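You operate a simulated robot arm through the tools that you are given. There is no shell and no other tool. Be economical: measure what you need, move in short steps, check, and stop when the job is done.

You run a simulated robot arm. Do the job below in one go: nothing can be reset, and whatever is moved stays where it is left.

JOB
Turn the radio knob to 2.

The check looks at the end state, three seconds after you hand in, the way a careful person would. Anything else that was tipped, shoved, dropped, spilled or broken makes it a failure.

ROBOT AND FRAMES
A 6-joint arm with a two-finger parallel gripper, fixed in place. Base frame: the origin is at the foot of the arm, x ahead of it, y to its left, z up; the work surface is at about z = 0.016. Readings come in m, degrees, newtons and seconds.
With the tool pointing down near the work surface it reaches from about 0.14 to 0.5 m from the base axis. Its first joint turns from -72.0 to 72.0 degrees. Payload 0.65 kg.
Tool frame: the origin (TCP) lies between the finger pads and is the grasp point; the fingertips stand 0.025 m ahead of it; z points along the fingers, y is the line along which they close. Largest opening 0.076 m; finger width 0.018, thickness 0.01; the body of the gripper, 0.036 by 0.078 m, starts 0.045 m behind the TCP.
Orientation is that of the tool frame in the base frame, as a unit quaternion [w, x, y, z]. With the fingers straight down and closing along the base's y, the tool's x points along the base's -x, its y along +y and its z along -z.

CONTROLS
- The arm moves only by the tool send_rows. Its argument "deltas" is a list of rows, each an object of numbers (a shift or turn left out is 0, a gripper value left out holds the last): "x", "y", "z": the shift along the tool's x, y, z in m; "wx", "wy", "wz": the turn, a rotation vector about the tool's x, y, z in degrees. In form: [{"x": .., "y": .., "z": .., "wx": .., "wy": .., "wz": ..}, ...]. A call has 1 to 12 rows; each row is the pose to reach, as a shift and turn from the pose commanded when the call began, along the tool's axes at that moment. "grip" is the finger opening in m, from 0 to 0.076, set as the call begins (left out, the last holds). Each row takes 0.2 s and may step no farther than 0.05 m and 8.6 degrees from the row before; otherwise, or with a gripper value out of range, the whole call is refused. Where a pose cannot be reached the arm comes as near as it can. A force on the tool above 40 N (or 10 N above the force at the start of the call, whichever is more), or a blocked arm, ends the call early, and 0.2 s more pass. The fingers move at their own pace (about 0.108 m/s each) and stop on an object; they squeeze with about 43 N. The grip force told is the motor's: it shows also when the fingers shut on nothing. Time passes only in rows, and 0.2 s behind the last, so rows that repeat a pose let the fingers close. It gives the time, the measured TCP pose, the force on the tool (base axes), the opening and the grip force at its end, in the units of the frame above (readings bear some noise), and new pictures: "pictures" is both (left out), scene, wrist or none.
- Cameras (640 x 400 px; columns grow to the right, rows downward): "scene" is fixed at [0.0436, 0.2554, 0.4213]; the picture's right is [-0.88, -0.47, 0.00], its down [-0.19, 0.35, -0.92] and it looks along [0.44, -0.81, -0.40] (base axes); focal length 349 px, centre (320, 200). "wrist" rides on the gripper at [-0.028, 0, -0.045] in the tool frame; the picture's right is [0.00, -1.00, 0.00], its down [0.97, 0.00, -0.24] and it looks along [0.24, 0.00, 0.97] (tool axes); focal length 218 px, centre (320, 200). There is no depth. A picture from a camera that has moved, and an enlarged one, comes with that camera's place and axes in the base frame and with its lens.
- enlarge(camera, box): a new picture of the part [left, top, right, bottom] of that camera's present view, enlarged. The clock stands still meanwhile.
- close_job(): hands the job in; it is judged then, once.

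Go step by step. Nothing tells you positions but the pictures and the camera data: compare them with the known pose of the tool, close in by small moves and look again before you grip or let go. The budget is 90 turns and 150 pictures, counting those below and the enlarged ones. Unless the task says otherwise, let go and move clear before handing in, and close with one line.

The tools are called as name(argument=value, ...) on one line, values as JSON. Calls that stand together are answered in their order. send_rows: Moves the arm, as the interface text tells. Its arguments: {"type":"object","properties":{"deltas":{"type":"array","items":{"type":"object","properties":{"x":{"type":"number"},"y":{"type":"number"},"z":{"type":"number"},"wx":{"type":"number"},"wy":{"type":"number"},"wz":{"type":"number"}}}},"grip":{"type":"number"},"pictures":{"type":"string","enum":["both","scene","wrist","none"]}},"required":["deltas"]} The other tools are called the same way: enlarge (camera, box) takes an enlarged picture of a part of a camera's view; close_job () hands the job in.

At the start:

```text
clock: 0.0
eef_pos: [0.2468, -0.1391, 0.2132]
orientation: [0.0, -0.001, 1.0, 0.001]
wrist_force: [-0.2, 0.1, -0.3]
grip_width: 0.076
grip_force: 0.2
```

scene: 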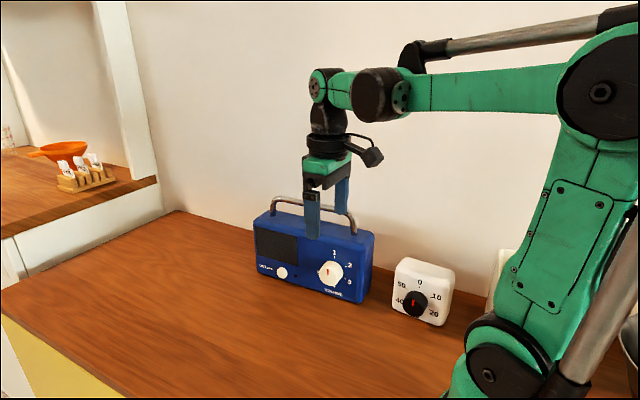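
wrist: 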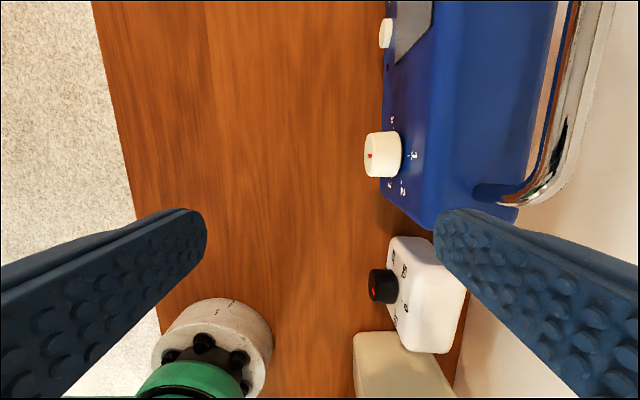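

I see a blue radio with a cream knob on its front face and a separate timer. I'll enlarge the knob for its dial marks.

enlarge(camera="scene", box=[240, 190, 400, 310])

enlarge(camera="wrist", box=[340, 90, 500, 230])

```text
3.33 times, centred on (320, 250) of scene
camera zoom: at [0.0436, 0.2554, 0.4213], right [-0.88, -0.47, 0.0], down [-0.19, 0.35, -0.92], along [0.44, -0.81, -0.4], focal length 1164 px, centre (320, 33)
```

zoom: 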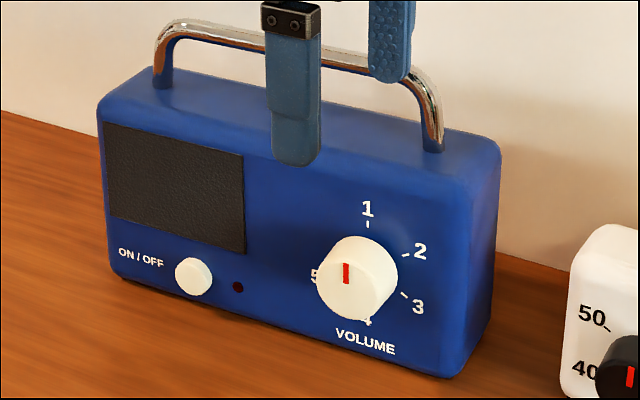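

```text
2.86 times, centred on (420, 160) of wrist
camera zoom: at [0.2735, -0.14, 0.2602], right [0.0, -1.0, 0.0], down [-0.97, 0.0, 0.24], along [-0.24, 0.0, -0.97], focal length 624 px, centre (34, 314)
```

zoom: 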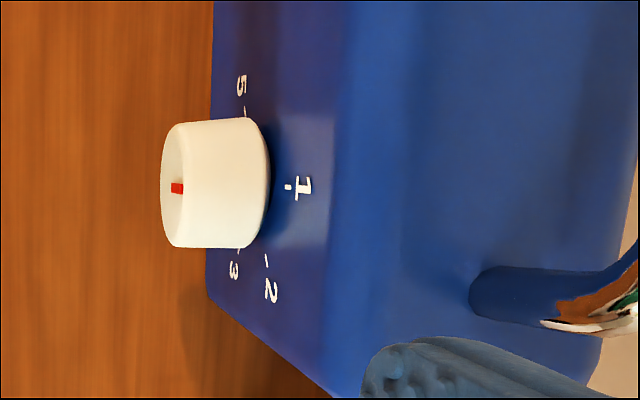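

The knob points at 1 and sits at about (0.265, -0.18, 0.071), with its axis along base y, a diameter of about 0.038 and a protrusion of about 0.022. The mark for 2 is about 72° clockwise. I'll turn the gripper to close along x, a bit away from the radio, then look again.

send_rows(deltas=[{"y": 0.02, "wz": -8}, {"y": 0.03, "wz": -16}, {"y": 0.04, "wz": -24}, {"y": 0.04, "wz": -32}, {"y": 0.04, "wz": -40}, {"y": 0.04, "wz": -48}, {"y": 0.04, "wz": -56}, {"y": 0.04, "wz": -64}, {"y": 0.04, "wz": -72}, {"y": 0.04, "wz": -80}, {"y": 0.04, "wz": -88}, {"y": 0.04, "wz": -90}])

enlarge(camera="scene", box=[240, 50, 440, 310])

```text
clock: 2.6
eef_pos: [0.2454, -0.0988, 0.2148]
orientation: [0.0, 0.708, -0.706, 0.0]
wrist_force: [-0.4, 0.2, -0.3]
grip_width: 0.0761
grip_force: 0.1
camera wrist: at [0.2459, -0.0723, 0.2603], right [1.0, 0.0, 0.0], down [0.0, -0.97, 0.24], along [0.0, -0.24, -0.97], focal length 218 px, centre (320, 200)
```

scene: 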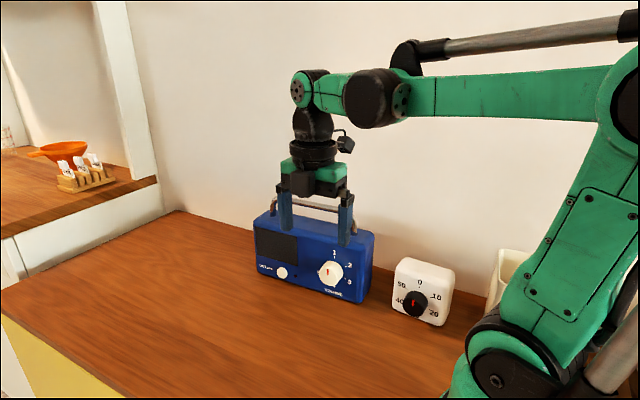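
wrist: 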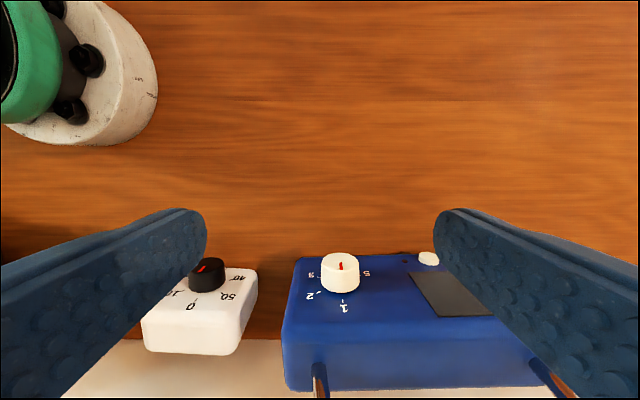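

```text
1.54 times, centred on (340, 180) of scene
camera zoom: at [0.0436, 0.2554, 0.4213], right [-0.88, -0.47, 0.0], down [-0.19, 0.35, -0.92], along [0.44, -0.81, -0.4], focal length 537 px, centre (289, 231)
```

zoom: 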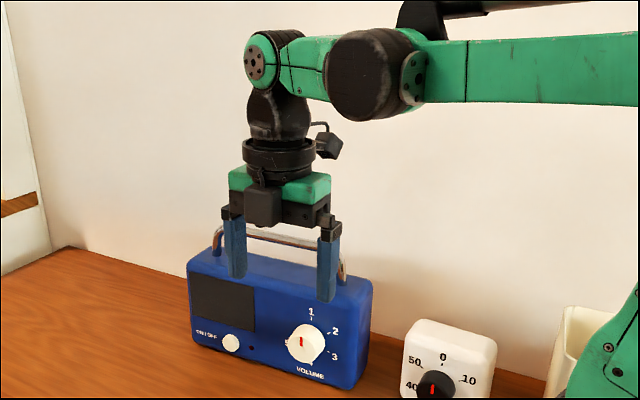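

The gripper is turned, but a plug on its back would meet the radio's handle in a straight-down approach. I'll tilt the tool about 45° so it comes at the knob from the front and above, still clear of everything.

send_rows(deltas=[{"y": -0.005, "wy": 8}, {"y": -0.01, "wy": 16}, {"y": -0.015, "wy": 24}, {"y": -0.02, "wy": 32}, {"y": -0.02, "wy": 40, "z": 0.02}, {"y": -0.02, "wy": 48, "z": 0.04}, {"y": -0.02, "wy": 50, "z": 0.06}, {"y": -0.02, "wy": 50, "z": 0.06}])

enlarge(camera="wrist", box=[220, 100, 420, 225])

```text
clock: 4.4
eef_pos: [0.2653, -0.0999, 0.1547]
orientation: [-0.3, -0.64, 0.641, -0.299]
wrist_force: [0.1, 0.5, -0.2]
grip_width: 0.0759
grip_force: 0.1
camera wrist: at [0.2657, -0.0472, 0.1626], right [1.0, 0.0, 0.0], down [0.0, -0.44, 0.9], along [0.0, -0.9, -0.44], focal length 218 px, centre (320, 200)
```

scene: 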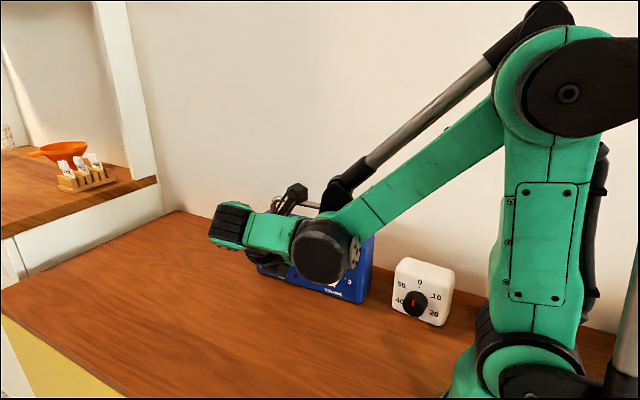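
wrist: 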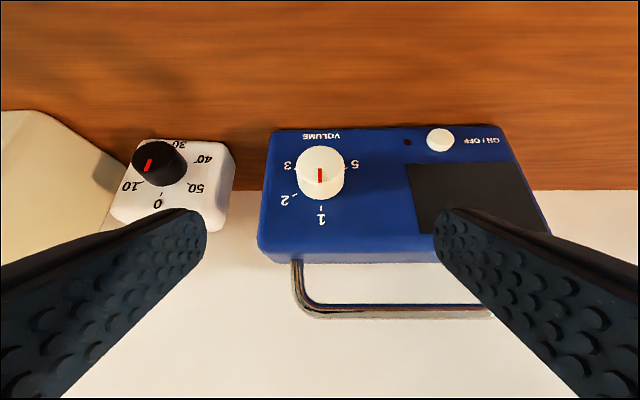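

```text
3.20 times, centred on (320, 162) of wrist
camera zoom: at [0.2657, -0.0472, 0.1626], right [1.0, 0.0, 0.0], down [0.0, -0.44, 0.9], along [0.0, -0.9, -0.44], focal length 698 px, centre (320, 320)
```

zoom: 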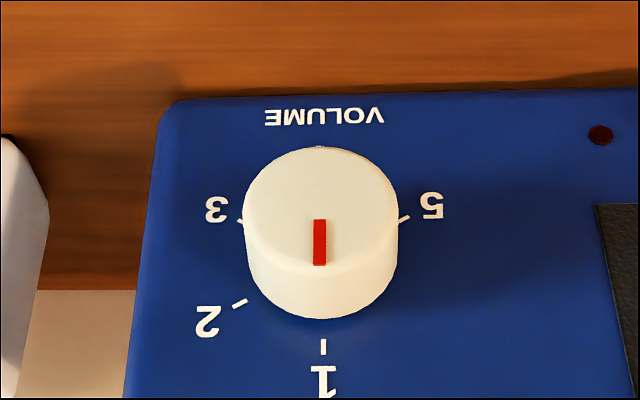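

The knob axis is at about x=0.266, z=0.0675. The tick for 2 lies about 60° clockwise from 1, so the pointer needs a 60° turn. I'll lean 30° toward +x and stop short of the knob, so the turn can run from +30° to −30°.

send_rows(deltas=[{"x": -0.004, "y": -0.006, "z": 0.013, "wx": -4.8, "wz": -5.75}, {"x": -0.008, "y": -0.012, "z": 0.026, "wx": -9.6, "wz": -11.5}, {"x": -0.012, "y": -0.018, "z": 0.039, "wx": -14.5, "wz": -17.25}, {"x": -0.0158, "y": -0.0255, "z": 0.0511, "wx": -19.3, "wz": -23.0}, {"x": -0.0158, "y": -0.0255, "z": 0.0511, "wx": -19.3, "wz": -23.0}], grip=0.056)

enlarge(camera="wrist", box=[220, 100, 420, 225])

```text
clock: 5.6
eef_pos: [0.2912, -0.1293, 0.1091]
orientation: [0.455, 0.696, -0.541, 0.121]
wrist_force: [0.2, -0.6, 1.2]
grip_width: 0.0559
grip_force: 0.1
camera wrist: at [0.2954, -0.0766, 0.1162], right [0.86, 0.0, -0.5], down [0.45, -0.44, 0.78], along [-0.22, -0.9, -0.38], focal length 218 px, centre (320, 200)
```

scene: 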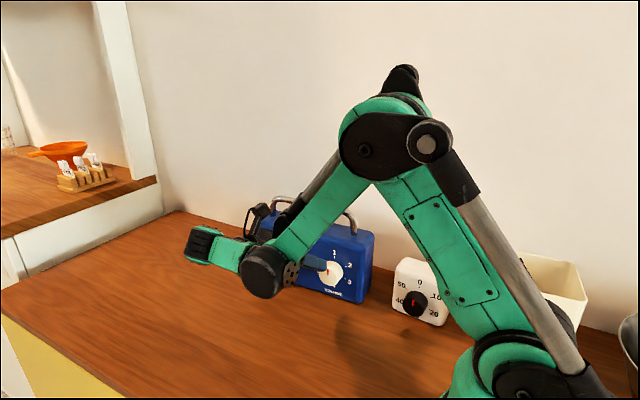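
wrist: 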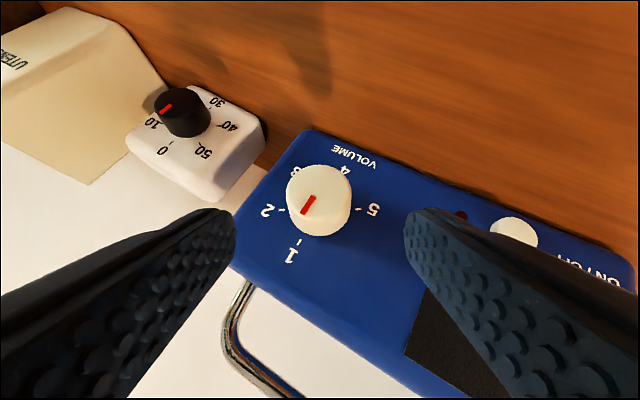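

```text
3.20 times, centred on (320, 162) of wrist
camera zoom: at [0.2954, -0.0766, 0.1162], right [0.86, 0.0, -0.5], down [0.45, -0.44, 0.78], along [-0.22, -0.9, -0.38], focal length 698 px, centre (320, 320)
```

zoom: 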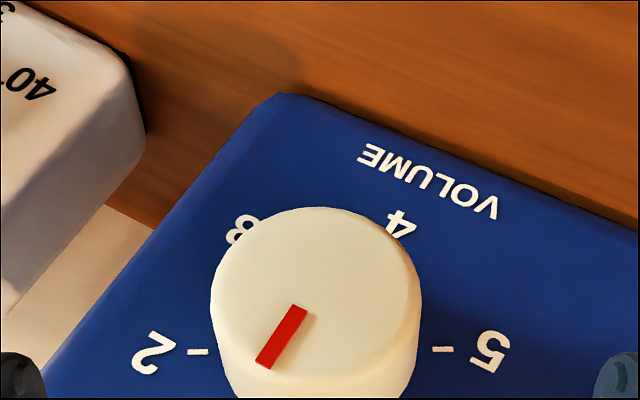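

The knob is centred between the fingers and lines up with my estimate. I'll advance along the tool axis.

send_rows(deltas=[{"z": 0.015}, {"z": 0.03}, {"z": 0.04}, {"z": 0.048}, {"z": 0.054}, {"z": 0.059}, {"z": 0.059}])

```text
clock: 7.2
eef_pos: [0.2718, -0.1738, 0.0764]
orientation: [0.455, 0.695, -0.542, 0.122]
wrist_force: [-0.6, 0.6, 0.1]
grip_width: 0.0559
grip_force: 0.2
camera wrist: at [0.2761, -0.1218, 0.0842], right [0.87, 0.0, -0.5], down [0.45, -0.44, 0.78], along [-0.22, -0.9, -0.38], focal length 218 px, centre (320, 200)
```

scene: 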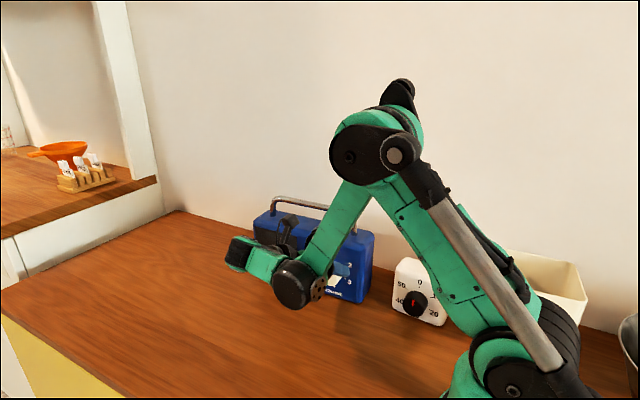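
wrist: 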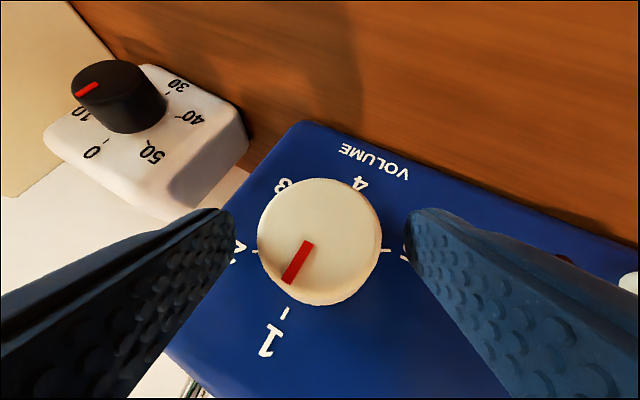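

The fingers straddle the knob symmetrically with no contact. I'll close gently.

send_rows(deltas=[{}, {}, {}], grip=0.03)

```text
clock: 8.0
eef_pos: [0.2718, -0.1738, 0.0759]
orientation: [0.455, 0.695, -0.542, 0.123]
wrist_force: [1.0, -0.4, 0.5]
grip_width: 0.0371
grip_force: 42.8
camera wrist: at [0.2761, -0.1217, 0.0842], right [0.87, 0.0, -0.5], down [0.45, -0.44, 0.78], along [-0.22, -0.9, -0.38], focal length 218 px, centre (320, 200)
```

scene: 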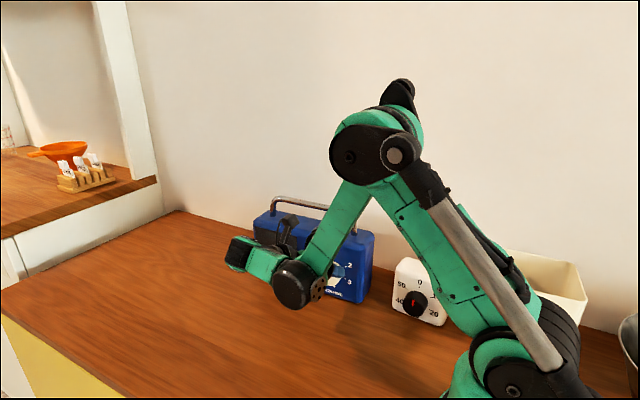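
wrist: 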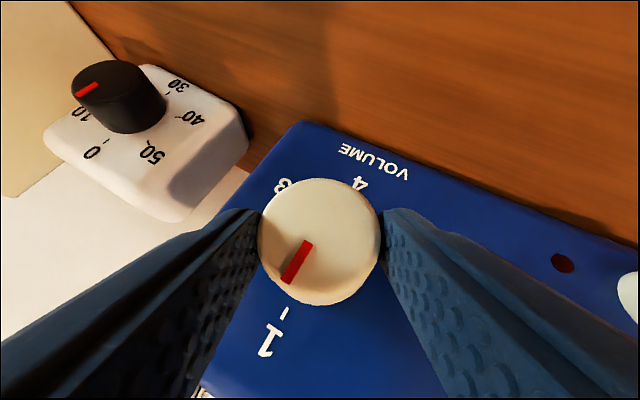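

The knob is gripped at 0.037 m. I'll turn it the first 30° clockwise about its own axis, then check.

send_rows(deltas=[{"y": 0.0013, "x": -0.0001, "z": 0.0001, "wx": 4.82, "wz": 5.745}, {"y": 0.0026, "x": -0.0003, "z": 0.0002, "wx": 9.65, "wz": 11.49}, {"y": 0.0038, "x": -0.0006, "z": 0.0005, "wx": 14.47, "wz": 17.24}, {"y": 0.005, "x": -0.001, "z": 0.0009, "wx": 19.29, "wz": 22.98}, {"y": 0.005, "x": -0.001, "z": 0.0009, "wx": 19.29, "wz": 22.98}])

```text
clock: 9.2
eef_pos: [0.2678, -0.1735, 0.0789]
orientation: [-0.3, -0.64, 0.641, -0.3]
wrist_force: [-7.4, 6.9, 17.1]
grip_width: 0.037
grip_force: 42.7
camera wrist: at [0.2671, -0.1221, 0.0865], right [1.0, 0.0, 0.0], down [0.0, -0.44, 0.9], along [0.0, -0.9, -0.44], focal length 218 px, centre (320, 200)
```

scene: 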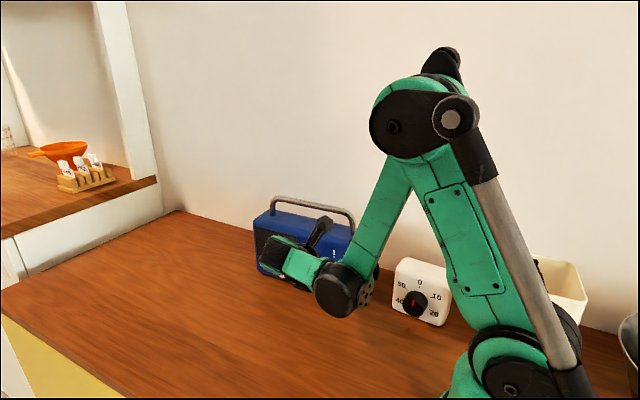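
wrist: 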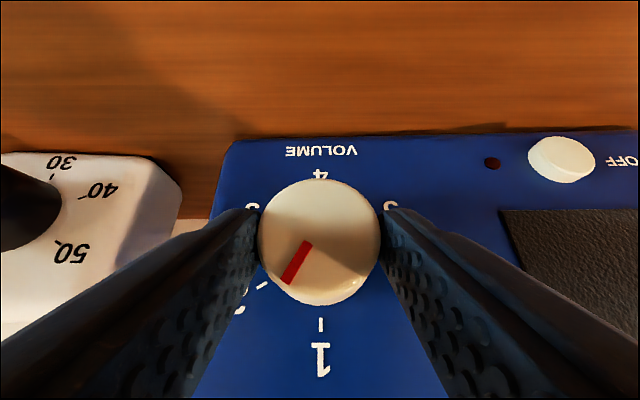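

The pointer turned with the gripper, though there's a small upward load. I'll add about 1.5 mm of relief and turn the remaining 30°.

send_rows(deltas=[{"x": 0.0011, "z": -0.001, "y": 0.0004}, {"y": 0.0018, "x": 0.001, "z": -0.0009, "wx": 4.82, "wz": 5.745}, {"y": 0.0031, "x": 0.0008, "z": -0.0008, "wx": 9.65, "wz": 11.49}, {"y": 0.0043, "x": 0.0005, "z": -0.0005, "wx": 14.47, "wz": 17.24}, {"y": 0.0055, "x": 0.0001, "z": -0.0001, "wx": 19.29, "wz": 22.98}, {"y": 0.0055, "x": 0.0001, "z": -0.0001, "wx": 19.29, "wz": 22.98}])

enlarge(camera="wrist", box=[220, 140, 420, 340])

```text
clock: 10.6
eef_pos: [0.2699, -0.1755, 0.1009]
orientation: [-0.122, -0.542, 0.696, -0.455]
wrist_force: [0.8, 0.4, -3.6]
grip_width: 0.0368
grip_force: 43.2
out of reach, approached as far as the arm can: row 4, 5, 6
camera wrist: at [0.2668, -0.1241, 0.1092], right [0.87, 0.0, 0.5], down [-0.45, -0.44, 0.78], along [0.22, -0.9, -0.38], focal length 218 px, centre (320, 200)
```

scene: 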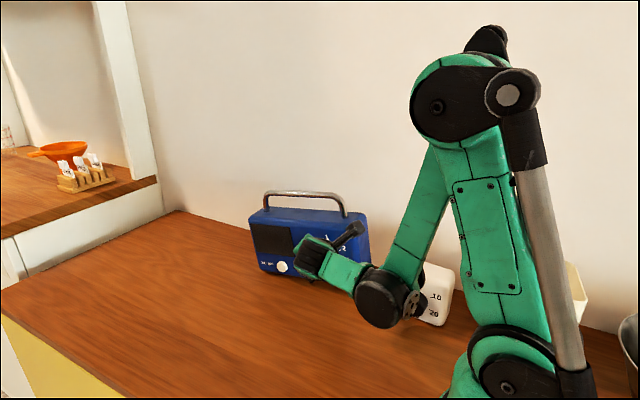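
wrist: 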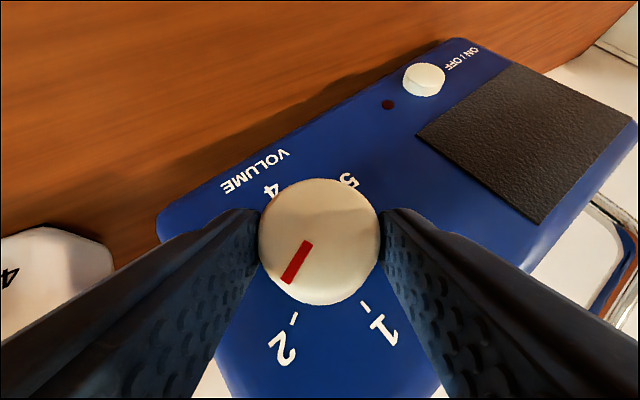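

```text
2.00 times, centred on (320, 240) of wrist
camera zoom: at [0.2668, -0.1241, 0.1092], right [0.87, 0.0, 0.5], down [-0.45, -0.44, 0.78], along [0.22, -0.9, -0.38], focal length 436 px, centre (320, 120)
```

zoom: 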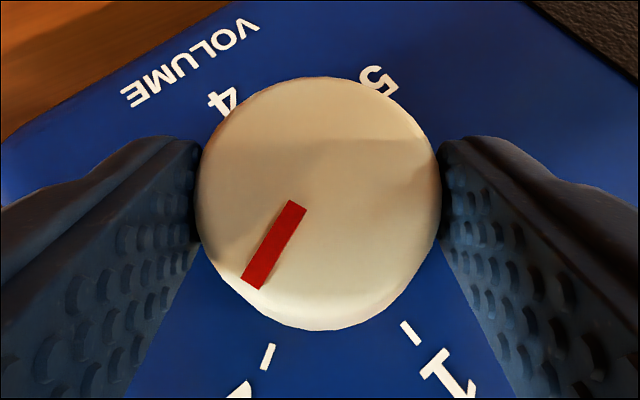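

The arm could not reach the last rows and rose about 2.5 cm, probably lifting the radio with it. I'll look before lowering it.

enlarge(camera="scene", box=[240, 180, 440, 310])

```text
3.08 times, centred on (340, 245) of scene
camera zoom: at [0.0436, 0.2554, 0.4213], right [-0.88, -0.47, 0.0], down [-0.19, 0.35, -0.92], along [0.44, -0.81, -0.4], focal length 1074 px, centre (258, 62)
```

zoom: 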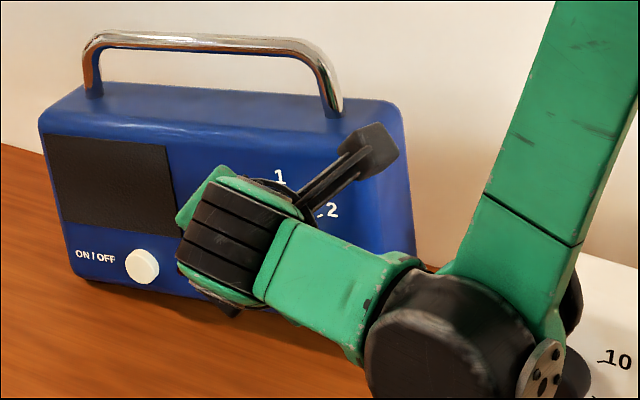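

The radio's right side is lifted a little while hanging from the knob. I'll back off the lean by 15° to return to the reachable region and set it down.

send_rows(deltas=[{"y": -0.0006, "wx": -2.4, "wz": -2.87}, {"y": -0.0013, "wx": -4.82, "wz": -5.745}, {"y": -0.002, "wx": -7.2, "wz": -8.6}, {"y": -0.0026, "wx": -9.65, "wz": -11.49}, {"y": -0.0026, "wx": -9.65, "wz": -11.49}])

enlarge(camera="scene", box=[240, 180, 440, 310])

```text
clock: 11.8
eef_pos: [0.2737, -0.1758, 0.1019]
orientation: [-0.213, -0.597, 0.674, -0.38]
wrist_force: [-0.3, -0.7, -3.3]
grip_width: 0.0368
grip_force: 43.1
camera wrist: at [0.2717, -0.124, 0.1103], right [0.97, 0.0, 0.26], down [-0.23, -0.44, 0.87], along [0.11, -0.9, -0.42], focal length 218 px, centre (320, 200)
```

scene: 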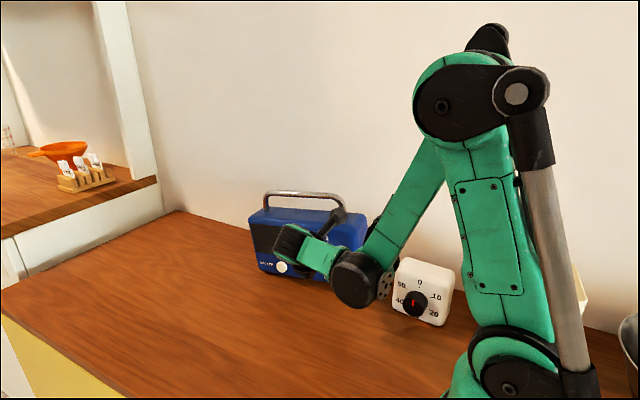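
wrist: 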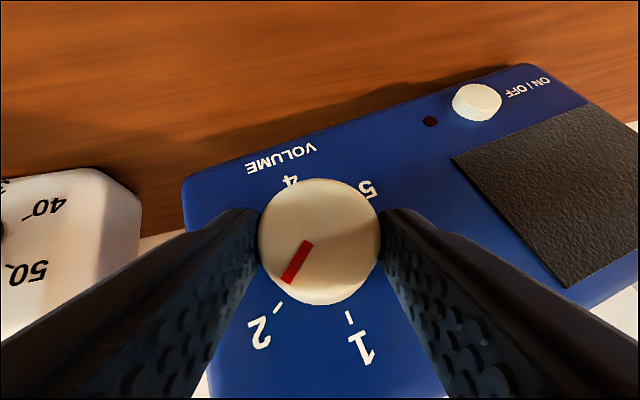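

```text
3.08 times, centred on (340, 245) of scene
camera zoom: at [0.0436, 0.2554, 0.4213], right [-0.88, -0.47, 0.0], down [-0.19, 0.35, -0.92], along [0.44, -0.81, -0.4], focal length 1074 px, centre (258, 62)
```

zoom: 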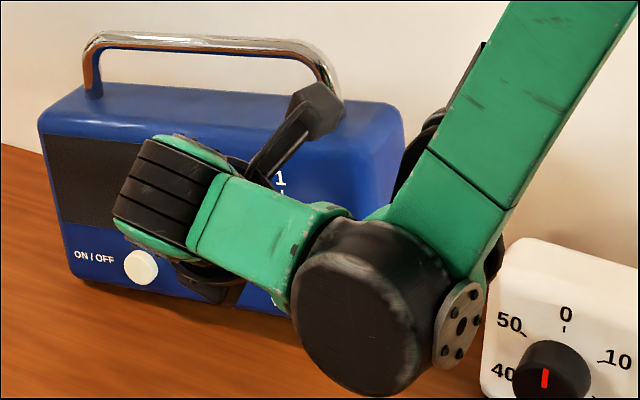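

The radio is pivoted about its far bottom edge and still held up by roughly 2.3 cm. I'll lower it along that arc at the present lean.

send_rows(deltas=[{"x": -0.003, "y": 0.0031, "z": 0.0025}, {"x": -0.006, "y": 0.0062, "z": 0.005}, {"x": -0.009, "y": 0.0092, "z": 0.0076}, {"x": -0.012, "y": 0.0123, "z": 0.0101}, {"x": -0.0135, "y": 0.0138, "z": 0.0114}, {"x": -0.0135, "y": 0.0138, "z": 0.0114}])

enlarge(camera="scene", box=[240, 180, 440, 310])

```text
clock: 13.2
eef_pos: [0.2657, -0.1762, 0.0816]
orientation: [-0.213, -0.596, 0.675, -0.379]
wrist_force: [0.1, 1.4, -3.6]
grip_width: 0.0366
grip_force: 42.8
camera wrist: at [0.2634, -0.1241, 0.0895], right [0.97, 0.0, 0.26], down [-0.23, -0.44, 0.87], along [0.11, -0.9, -0.42], focal length 218 px, centre (320, 200)
```

scene: 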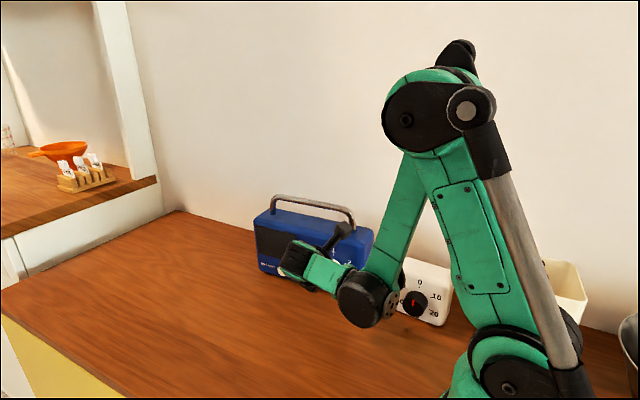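
wrist: 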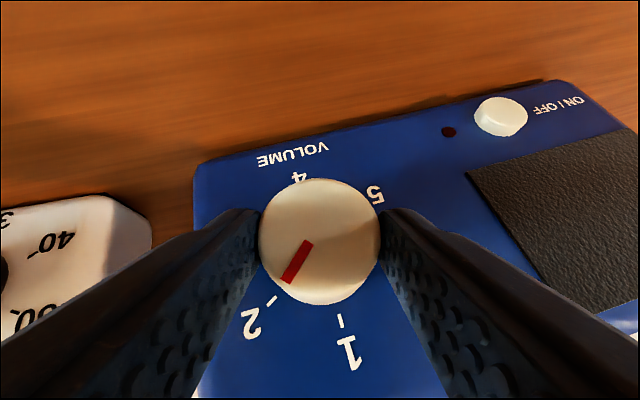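

```text
3.08 times, centred on (340, 245) of scene
camera zoom: at [0.0436, 0.2554, 0.4213], right [-0.88, -0.47, 0.0], down [-0.19, 0.35, -0.92], along [0.44, -0.81, -0.4], focal length 1074 px, centre (258, 62)
```

zoom: 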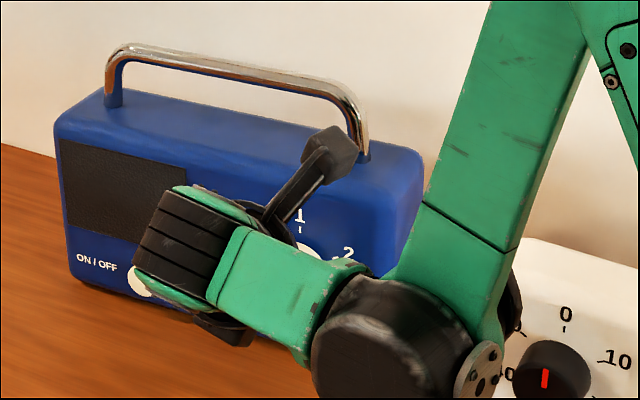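

The radio is nearly down; the tool still carries about 3.6 N. I'll lower it in small steps until the load changes sign.

send_rows(deltas=[{"x": -0.0014, "y": 0.001, "z": 0.0012}, {"x": -0.0028, "y": 0.002, "z": 0.0023}, {"x": -0.0028, "y": 0.002, "z": 0.0023}])

enlarge(camera="scene", box=[240, 180, 440, 310])

```text
clock: 14.0
eef_pos: [0.266, -0.1764, 0.0803]
orientation: [-0.213, -0.596, 0.675, -0.38]
wrist_force: [-0.5, 0.7, -3.6]
grip_width: 0.0369
grip_force: 43.1
out of reach, approached as far as the arm can: row 2, 3
camera wrist: at [0.2634, -0.1241, 0.0895], right [0.97, 0.0, 0.26], down [-0.23, -0.44, 0.87], along [0.11, -0.9, -0.42], focal length 218 px, centre (320, 200)
```

scene: 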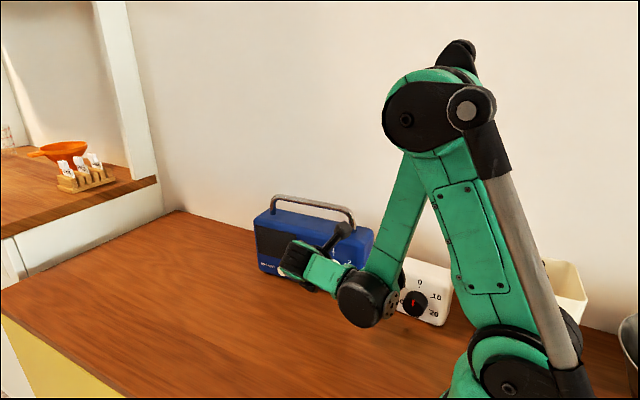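
wrist: 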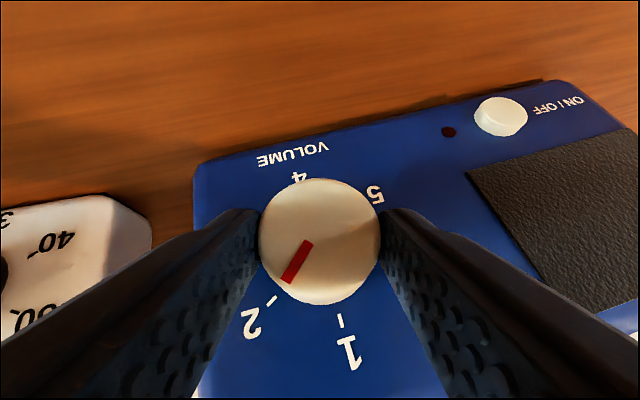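

```text
3.08 times, centred on (340, 245) of scene
camera zoom: at [0.0436, 0.2554, 0.4213], right [-0.88, -0.47, 0.0], down [-0.19, 0.35, -0.92], along [0.44, -0.81, -0.4], focal length 1074 px, centre (258, 62)
```

zoom: 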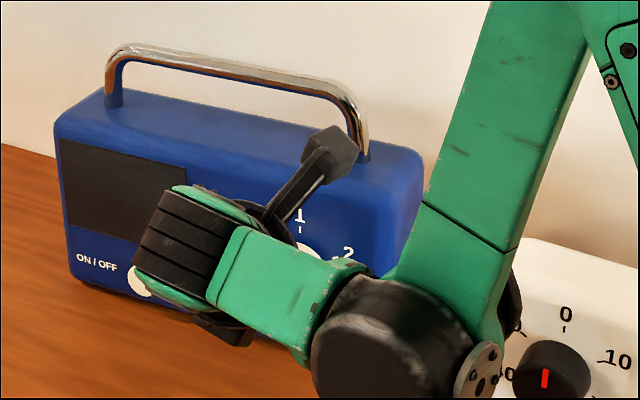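

Out of reach at this lean, so I'll ease the lean back 8° while going down to set the radio on the table.

send_rows(deltas=[{"wx": -2.57, "wz": -3.06}, {"x": -0.001, "z": 0.0008, "wx": -5.14, "wz": -6.13}, {"x": -0.002, "y": 0.0005, "z": 0.0017, "wx": -5.14, "wz": -6.13}, {"x": -0.003, "y": 0.001, "z": 0.0025, "wx": -5.14, "wz": -6.13}, {"x": -0.003, "y": 0.001, "z": 0.0025, "wx": -5.14, "wz": -6.13}])

enlarge(camera="scene", box=[240, 180, 440, 310])

```text
clock: 15.2
eef_pos: [0.2647, -0.1756, 0.0787]
orientation: [-0.26, -0.621, 0.657, -0.339]
wrist_force: [-3.6, 9.3, 26.0]
grip_width: 0.0367
grip_force: 42.9
camera wrist: at [0.2646, -0.1241, 0.0864], right [0.99, 0.0, 0.12], down [-0.11, -0.44, 0.89], along [0.05, -0.9, -0.43], focal length 218 px, centre (320, 200)
```

scene: 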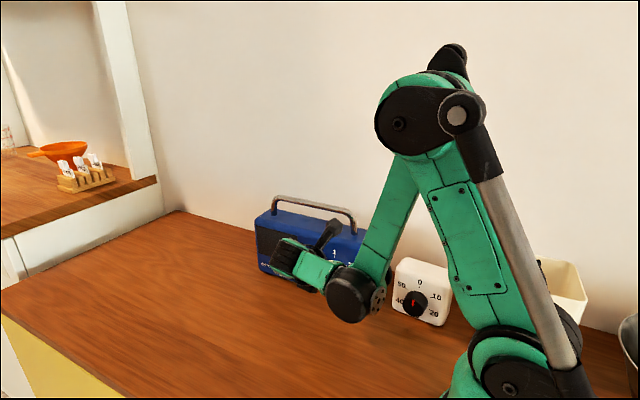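
wrist: 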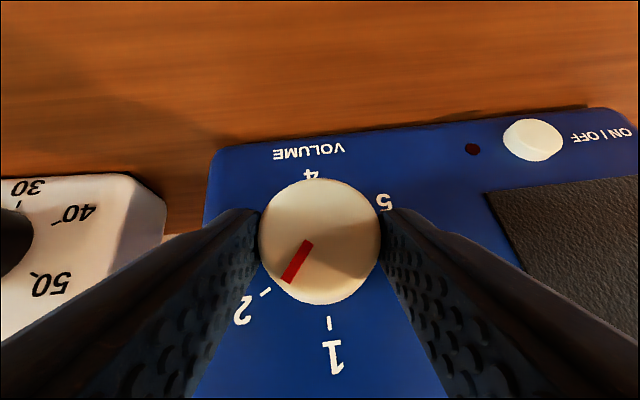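

```text
3.08 times, centred on (340, 245) of scene
camera zoom: at [0.0435, 0.2554, 0.4213], right [-0.88, -0.47, 0.0], down [-0.19, 0.35, -0.92], along [0.44, -0.81, -0.4], focal length 1074 px, centre (258, 62)
```

zoom: 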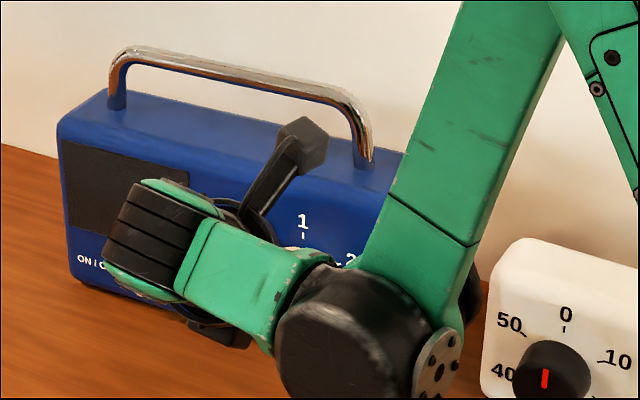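

The radio is seated again. I'll relieve the downward press, open, and back away along the tool axis.

send_rows(deltas=[{"x": 0.0014, "z": -0.0012}, {"x": 0.0014, "z": -0.0012}], pictures="none")

send_rows(deltas=[{}, {}], grip=0.056, pictures="none")

send_rows(deltas=[{"z": -0.02}, {"z": -0.04}, {"z": -0.06}, {"z": -0.07}, {"z": -0.07}])

enlarge(camera="wrist", box=[220, 100, 420, 225])

enlarge(camera="scene", box=[240, 190, 400, 310])

```text
clock: 15.8
eef_pos: [0.2659, -0.1757, 0.0789]
orientation: [-0.259, -0.622, 0.658, -0.338]
wrist_force: [0.3, 0.5, -3.4]
grip_width: 0.0367
grip_force: 43.2
```

```text
clock: 16.4
eef_pos: [0.2657, -0.1759, 0.0794]
orientation: [-0.258, -0.622, 0.658, -0.338]
wrist_force: [0.3, 0.4, 0.6]
grip_width: 0.056
grip_force: 0.1
```

```text
clock: 17.6
eef_pos: [0.2616, -0.1235, 0.124]
orientation: [-0.26, -0.621, 0.658, -0.338]
wrist_force: [0.4, -0.7, -0.5]
grip_width: 0.0559
grip_force: 0.0
camera wrist: at [0.2594, -0.0706, 0.1327], right [0.99, 0.0, 0.12], down [-0.11, -0.44, 0.89], along [0.05, -0.9, -0.44], focal length 218 px, centre (320, 200)
```

scene: 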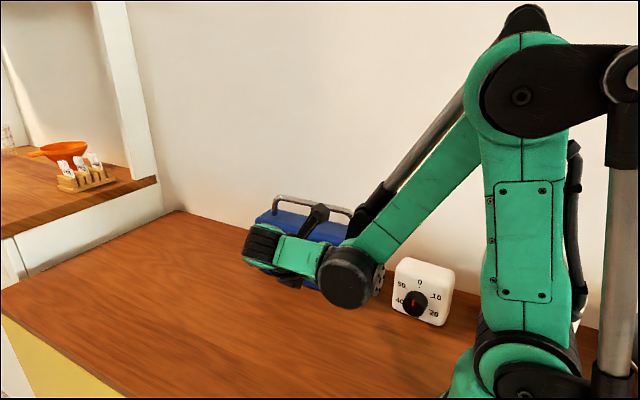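
wrist: 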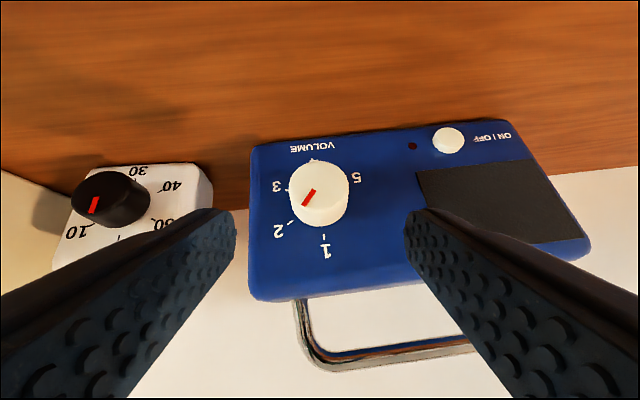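

```text
3.20 times, centred on (320, 162) of wrist
camera zoom: at [0.2594, -0.0706, 0.1327], right [0.99, 0.0, 0.12], down [-0.11, -0.44, 0.89], along [0.05, -0.9, -0.44], focal length 698 px, centre (320, 320)
```

zoom: 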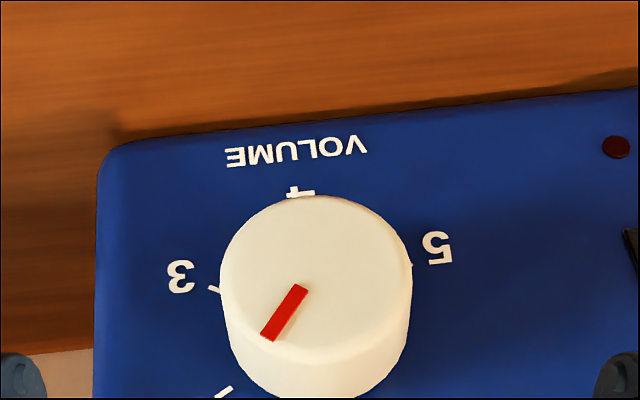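

```text
3.33 times, centred on (320, 250) of scene
camera zoom: at [0.0436, 0.2554, 0.4213], right [-0.88, -0.47, 0.0], down [-0.19, 0.35, -0.92], along [0.44, -0.81, -0.4], focal length 1164 px, centre (320, 33)
```

zoom: 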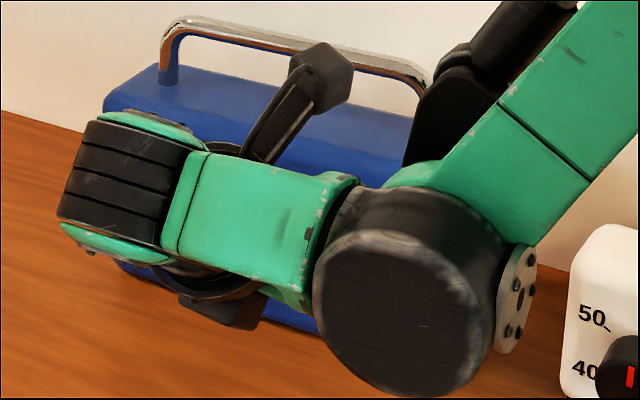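

The knob is now about 38° past 1 and the radio is on the table. I'll re-lean to +25° in front of the knob to regrasp for the rest, which stays in the reachable range.

send_rows(deltas=[{"x": -0.0014, "y": -0.0047, "z": 0.0026, "wx": -4.12, "wz": -4.9}, {"x": -0.0029, "y": -0.0095, "z": 0.0053, "wx": -8.24, "wz": -9.8}, {"x": -0.0043, "y": -0.0142, "z": 0.0079, "wx": -12.36, "wz": -14.7}, {"x": -0.0058, "y": -0.019, "z": 0.0106, "wx": -16.5, "wz": -19.6}, {"x": -0.0072, "y": -0.0237, "z": 0.0132, "wx": -20.6, "wz": -24.5}, {"x": -0.0072, "y": -0.0237, "z": 0.0132, "wx": -20.6, "wz": -24.5}])

enlarge(camera="wrist", box=[200, 120, 440, 270])

enlarge(camera="scene", box=[240, 190, 400, 310])

```text
clock: 19.0
eef_pos: [0.285, -0.1272, 0.1132]
orientation: [0.431, 0.69, -0.561, 0.153]
wrist_force: [0.0, -0.1, -0.5]
grip_width: 0.056
grip_force: 0.1
camera wrist: at [0.2887, -0.0755, 0.1207], right [0.91, 0.0, -0.42], down [0.38, -0.44, 0.81], along [-0.19, -0.9, -0.4], focal length 218 px, centre (320, 200)
```

scene: 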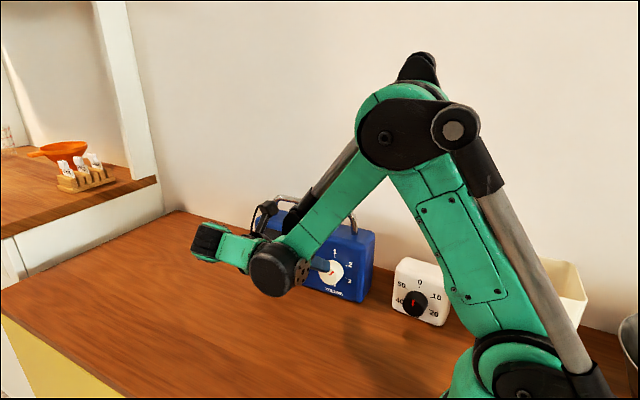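
wrist: 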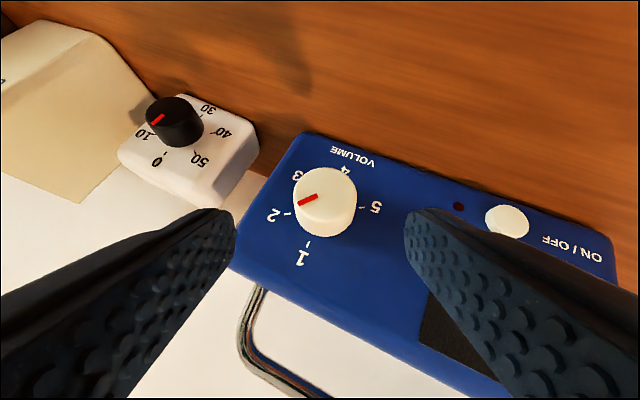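

```text
2.67 times, centred on (320, 195) of wrist
camera zoom: at [0.2887, -0.0755, 0.1207], right [0.91, 0.0, -0.42], down [0.38, -0.44, 0.81], along [-0.19, -0.9, -0.4], focal length 582 px, centre (320, 213)
```

zoom: 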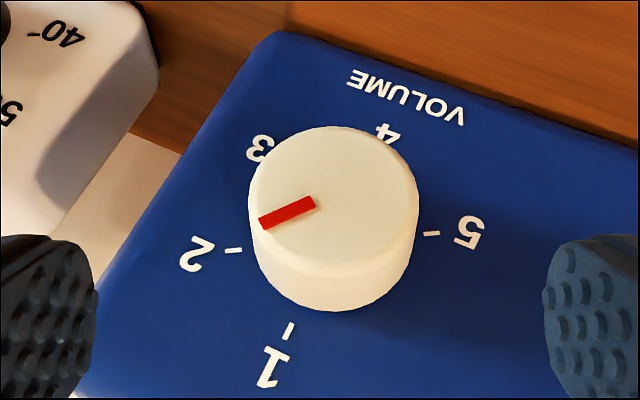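

```text
3.33 times, centred on (320, 250) of scene
camera zoom: at [0.0436, 0.2554, 0.4213], right [-0.88, -0.47, 0.0], down [-0.19, 0.35, -0.92], along [0.44, -0.81, -0.4], focal length 1164 px, centre (320, 33)
```

zoom: 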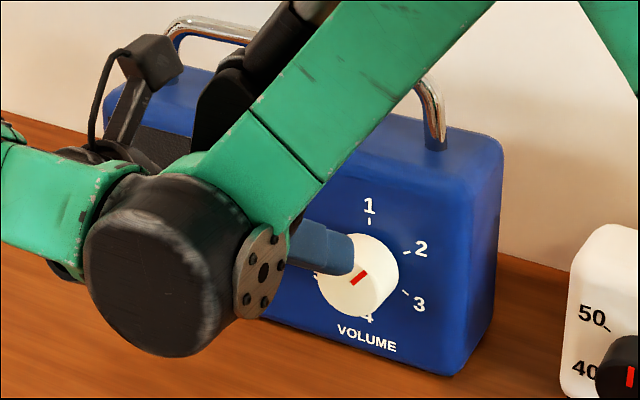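

The radio is back in its original place, and the pointer is about 43° past 1, so about 17° remains. I'll approach with a 2 mm centring correction.

send_rows(deltas=[{"y": -0.0022, "z": 0.015}, {"y": -0.0022, "z": 0.03}, {"y": -0.0022, "z": 0.04}, {"y": -0.0022, "z": 0.05}, {"y": -0.0022, "z": 0.056}, {"y": -0.0022, "z": 0.06}, {"y": -0.0022, "z": 0.06}])

```text
clock: 20.6
eef_pos: [0.2705, -0.1745, 0.0789]
orientation: [0.431, 0.689, -0.562, 0.153]
wrist_force: [-0.5, 0.5, -0.5]
grip_width: 0.0559
grip_force: 0.0
camera wrist: at [0.2739, -0.1218, 0.0854], right [0.91, 0.0, -0.42], down [0.38, -0.44, 0.81], along [-0.19, -0.9, -0.4], focal length 218 px, centre (320, 200)
```

scene: 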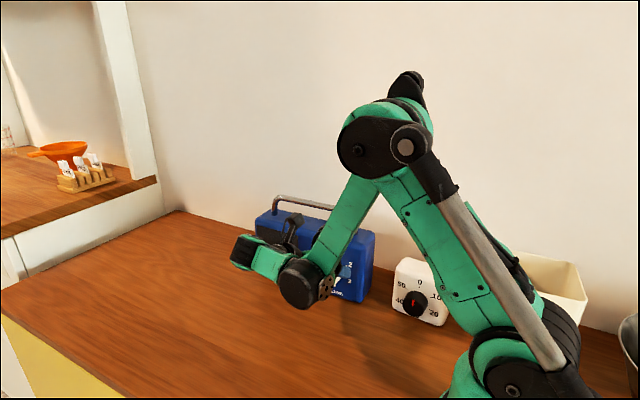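
wrist: 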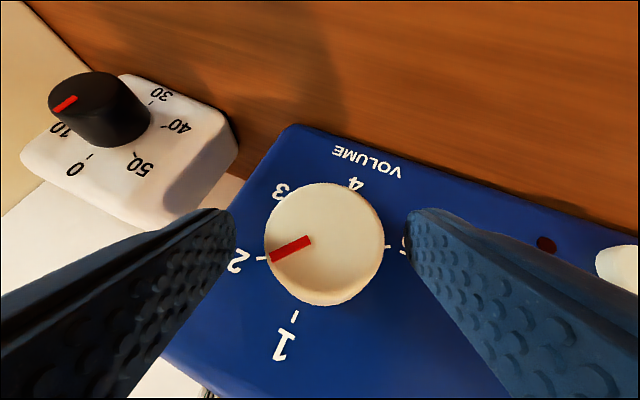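

send_rows(deltas=[{"y": -0.001}, {"y": -0.001}], pictures="none")

send_rows(deltas=[{}, {}, {}], grip=0.03, pictures="wrist")

```text
clock: 21.2
eef_pos: [0.2716, -0.1741, 0.0772]
orientation: [0.432, 0.69, -0.561, 0.152]
wrist_force: [0.4, -0.4, 0.2]
grip_width: 0.0559
grip_force: 0.1
```

```text
clock: 22.0
eef_pos: [0.2716, -0.1731, 0.0779]
orientation: [0.43, 0.69, -0.561, 0.153]
wrist_force: [0.2, 1.4, -0.7]
grip_width: 0.0362
grip_force: 43.2
camera wrist: at [0.2748, -0.1215, 0.085], right [0.91, 0.0, -0.42], down [0.38, -0.44, 0.81], along [-0.19, -0.9, -0.4], focal length 218 px, centre (320, 200)
```

wrist: 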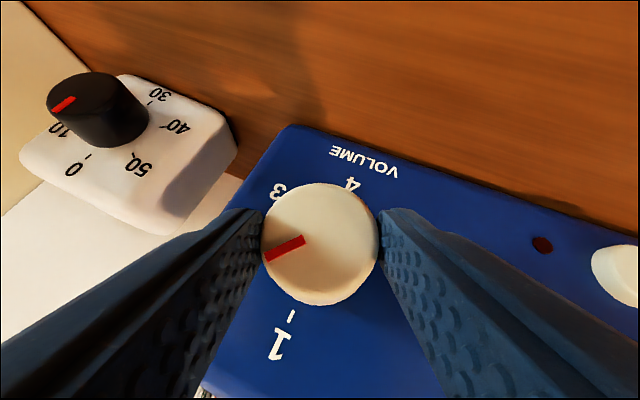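

send_rows(deltas=[{"y": 0.001, "wx": 3.64, "wz": 4.34}, {"y": 0.002, "wx": 7.29, "wz": 8.68}, {"y": 0.003, "wx": 10.93, "wz": 13.02}, {"y": 0.003, "wx": 10.93, "wz": 13.02}], pictures="wrist")

```text
clock: 23.0
eef_pos: [0.2688, -0.1737, 0.0784]
orientation: [0.342, 0.66, -0.619, 0.254]
wrist_force: [-1.2, -1.3, 0.2]
grip_width: 0.0363
grip_force: 42.5
camera wrist: at [0.27, -0.1216, 0.0866], right [0.99, 0.0, -0.14], down [0.12, -0.44, 0.89], along [-0.06, -0.9, -0.44], focal length 218 px, centre (320, 200)
```

wrist: 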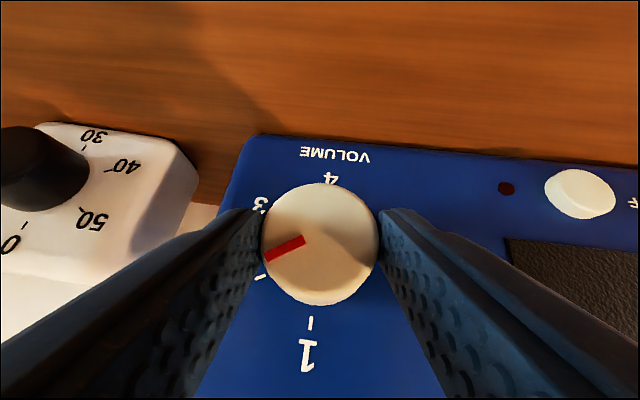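

Forces are low and the knob turned as intended. I'll open, back off and check.

send_rows(deltas=[{}, {}], grip=0.056, pictures="none")

send_rows(deltas=[{"z": -0.02}, {"z": -0.04}, {"z": -0.06}, {"z": -0.07}, {"z": -0.07}])

enlarge(camera="wrist", box=[240, 130, 400, 270])

```text
clock: 23.6
eef_pos: [0.2689, -0.1743, 0.0781]
orientation: [0.343, 0.66, -0.618, 0.254]
wrist_force: [-0.7, -0.6, 0.2]
grip_width: 0.0561
grip_force: 0.0
```

```text
clock: 24.8
eef_pos: [0.2757, -0.1199, 0.1224]
orientation: [0.344, 0.659, -0.619, 0.253]
wrist_force: [0.1, -0.4, -0.3]
grip_width: 0.0559
grip_force: 0.1
camera wrist: at [0.2764, -0.0686, 0.1312], right [0.99, 0.0, -0.14], down [0.12, -0.44, 0.89], along [-0.06, -0.9, -0.44], focal length 218 px, centre (320, 200)
```

scene: 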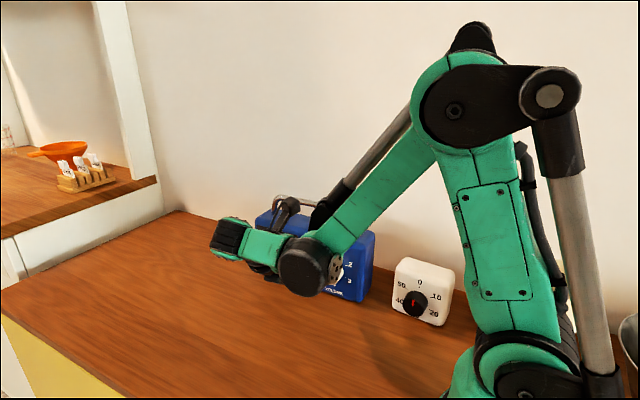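
wrist: 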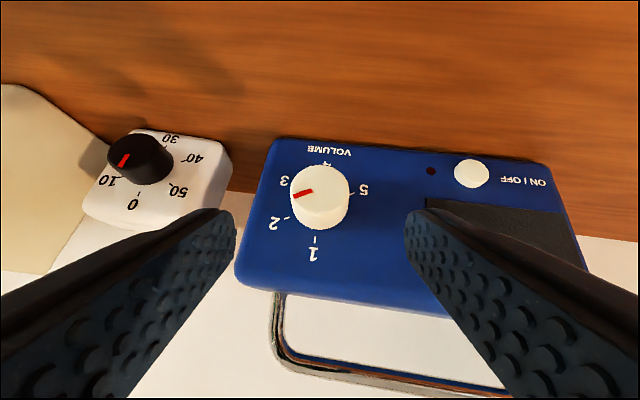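

```text
2.86 times, centred on (320, 200) of wrist
camera zoom: at [0.2764, -0.0686, 0.1312], right [0.99, 0.0, -0.14], down [0.12, -0.44, 0.89], along [-0.06, -0.9, -0.44], focal length 624 px, centre (320, 200)
```

zoom: 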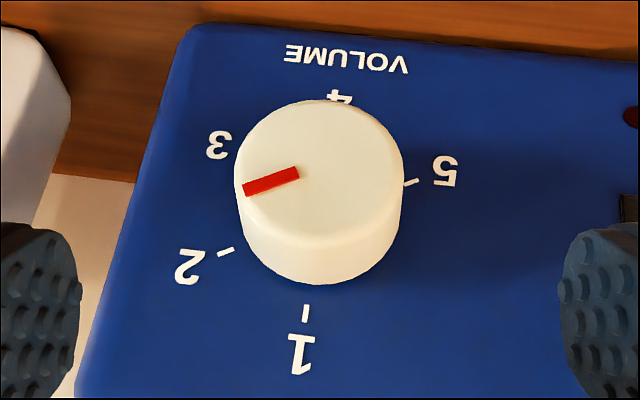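

By geometry the pointer is about 61–62° from 1, and tick 2 is at about 60°. I'll pull the arm well clear and confirm in the scene camera.

send_rows(deltas=[{"z": -0.03, "y": -0.015}, {"z": -0.05, "y": -0.035, "x": 0.015}, {"z": -0.06, "y": -0.06, "x": 0.04}, {"z": -0.06, "y": -0.085, "x": 0.06}, {"z": -0.06, "y": -0.1, "x": 0.08}], pictures="scene")

enlarge(camera="scene", box=[240, 190, 400, 310])

```text
clock: 26.0
eef_pos: [0.3875, -0.1265, 0.2082]
orientation: [0.344, 0.659, -0.619, 0.253]
wrist_force: [0.8, -0.6, 0.3]
grip_width: 0.0559
grip_force: 0.0
```

scene: 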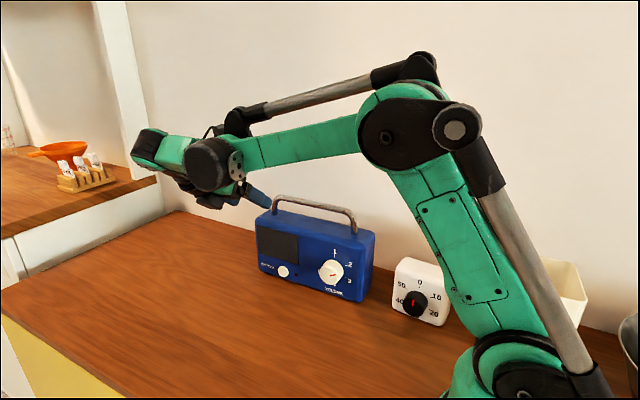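

```text
3.33 times, centred on (320, 250) of scene
camera zoom: at [0.0436, 0.2554, 0.4213], right [-0.88, -0.47, 0.0], down [-0.19, 0.35, -0.92], along [0.44, -0.81, -0.4], focal length 1164 px, centre (320, 33)
```

zoom: 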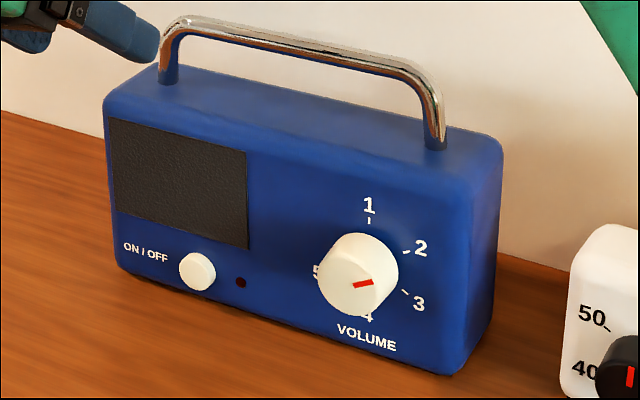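

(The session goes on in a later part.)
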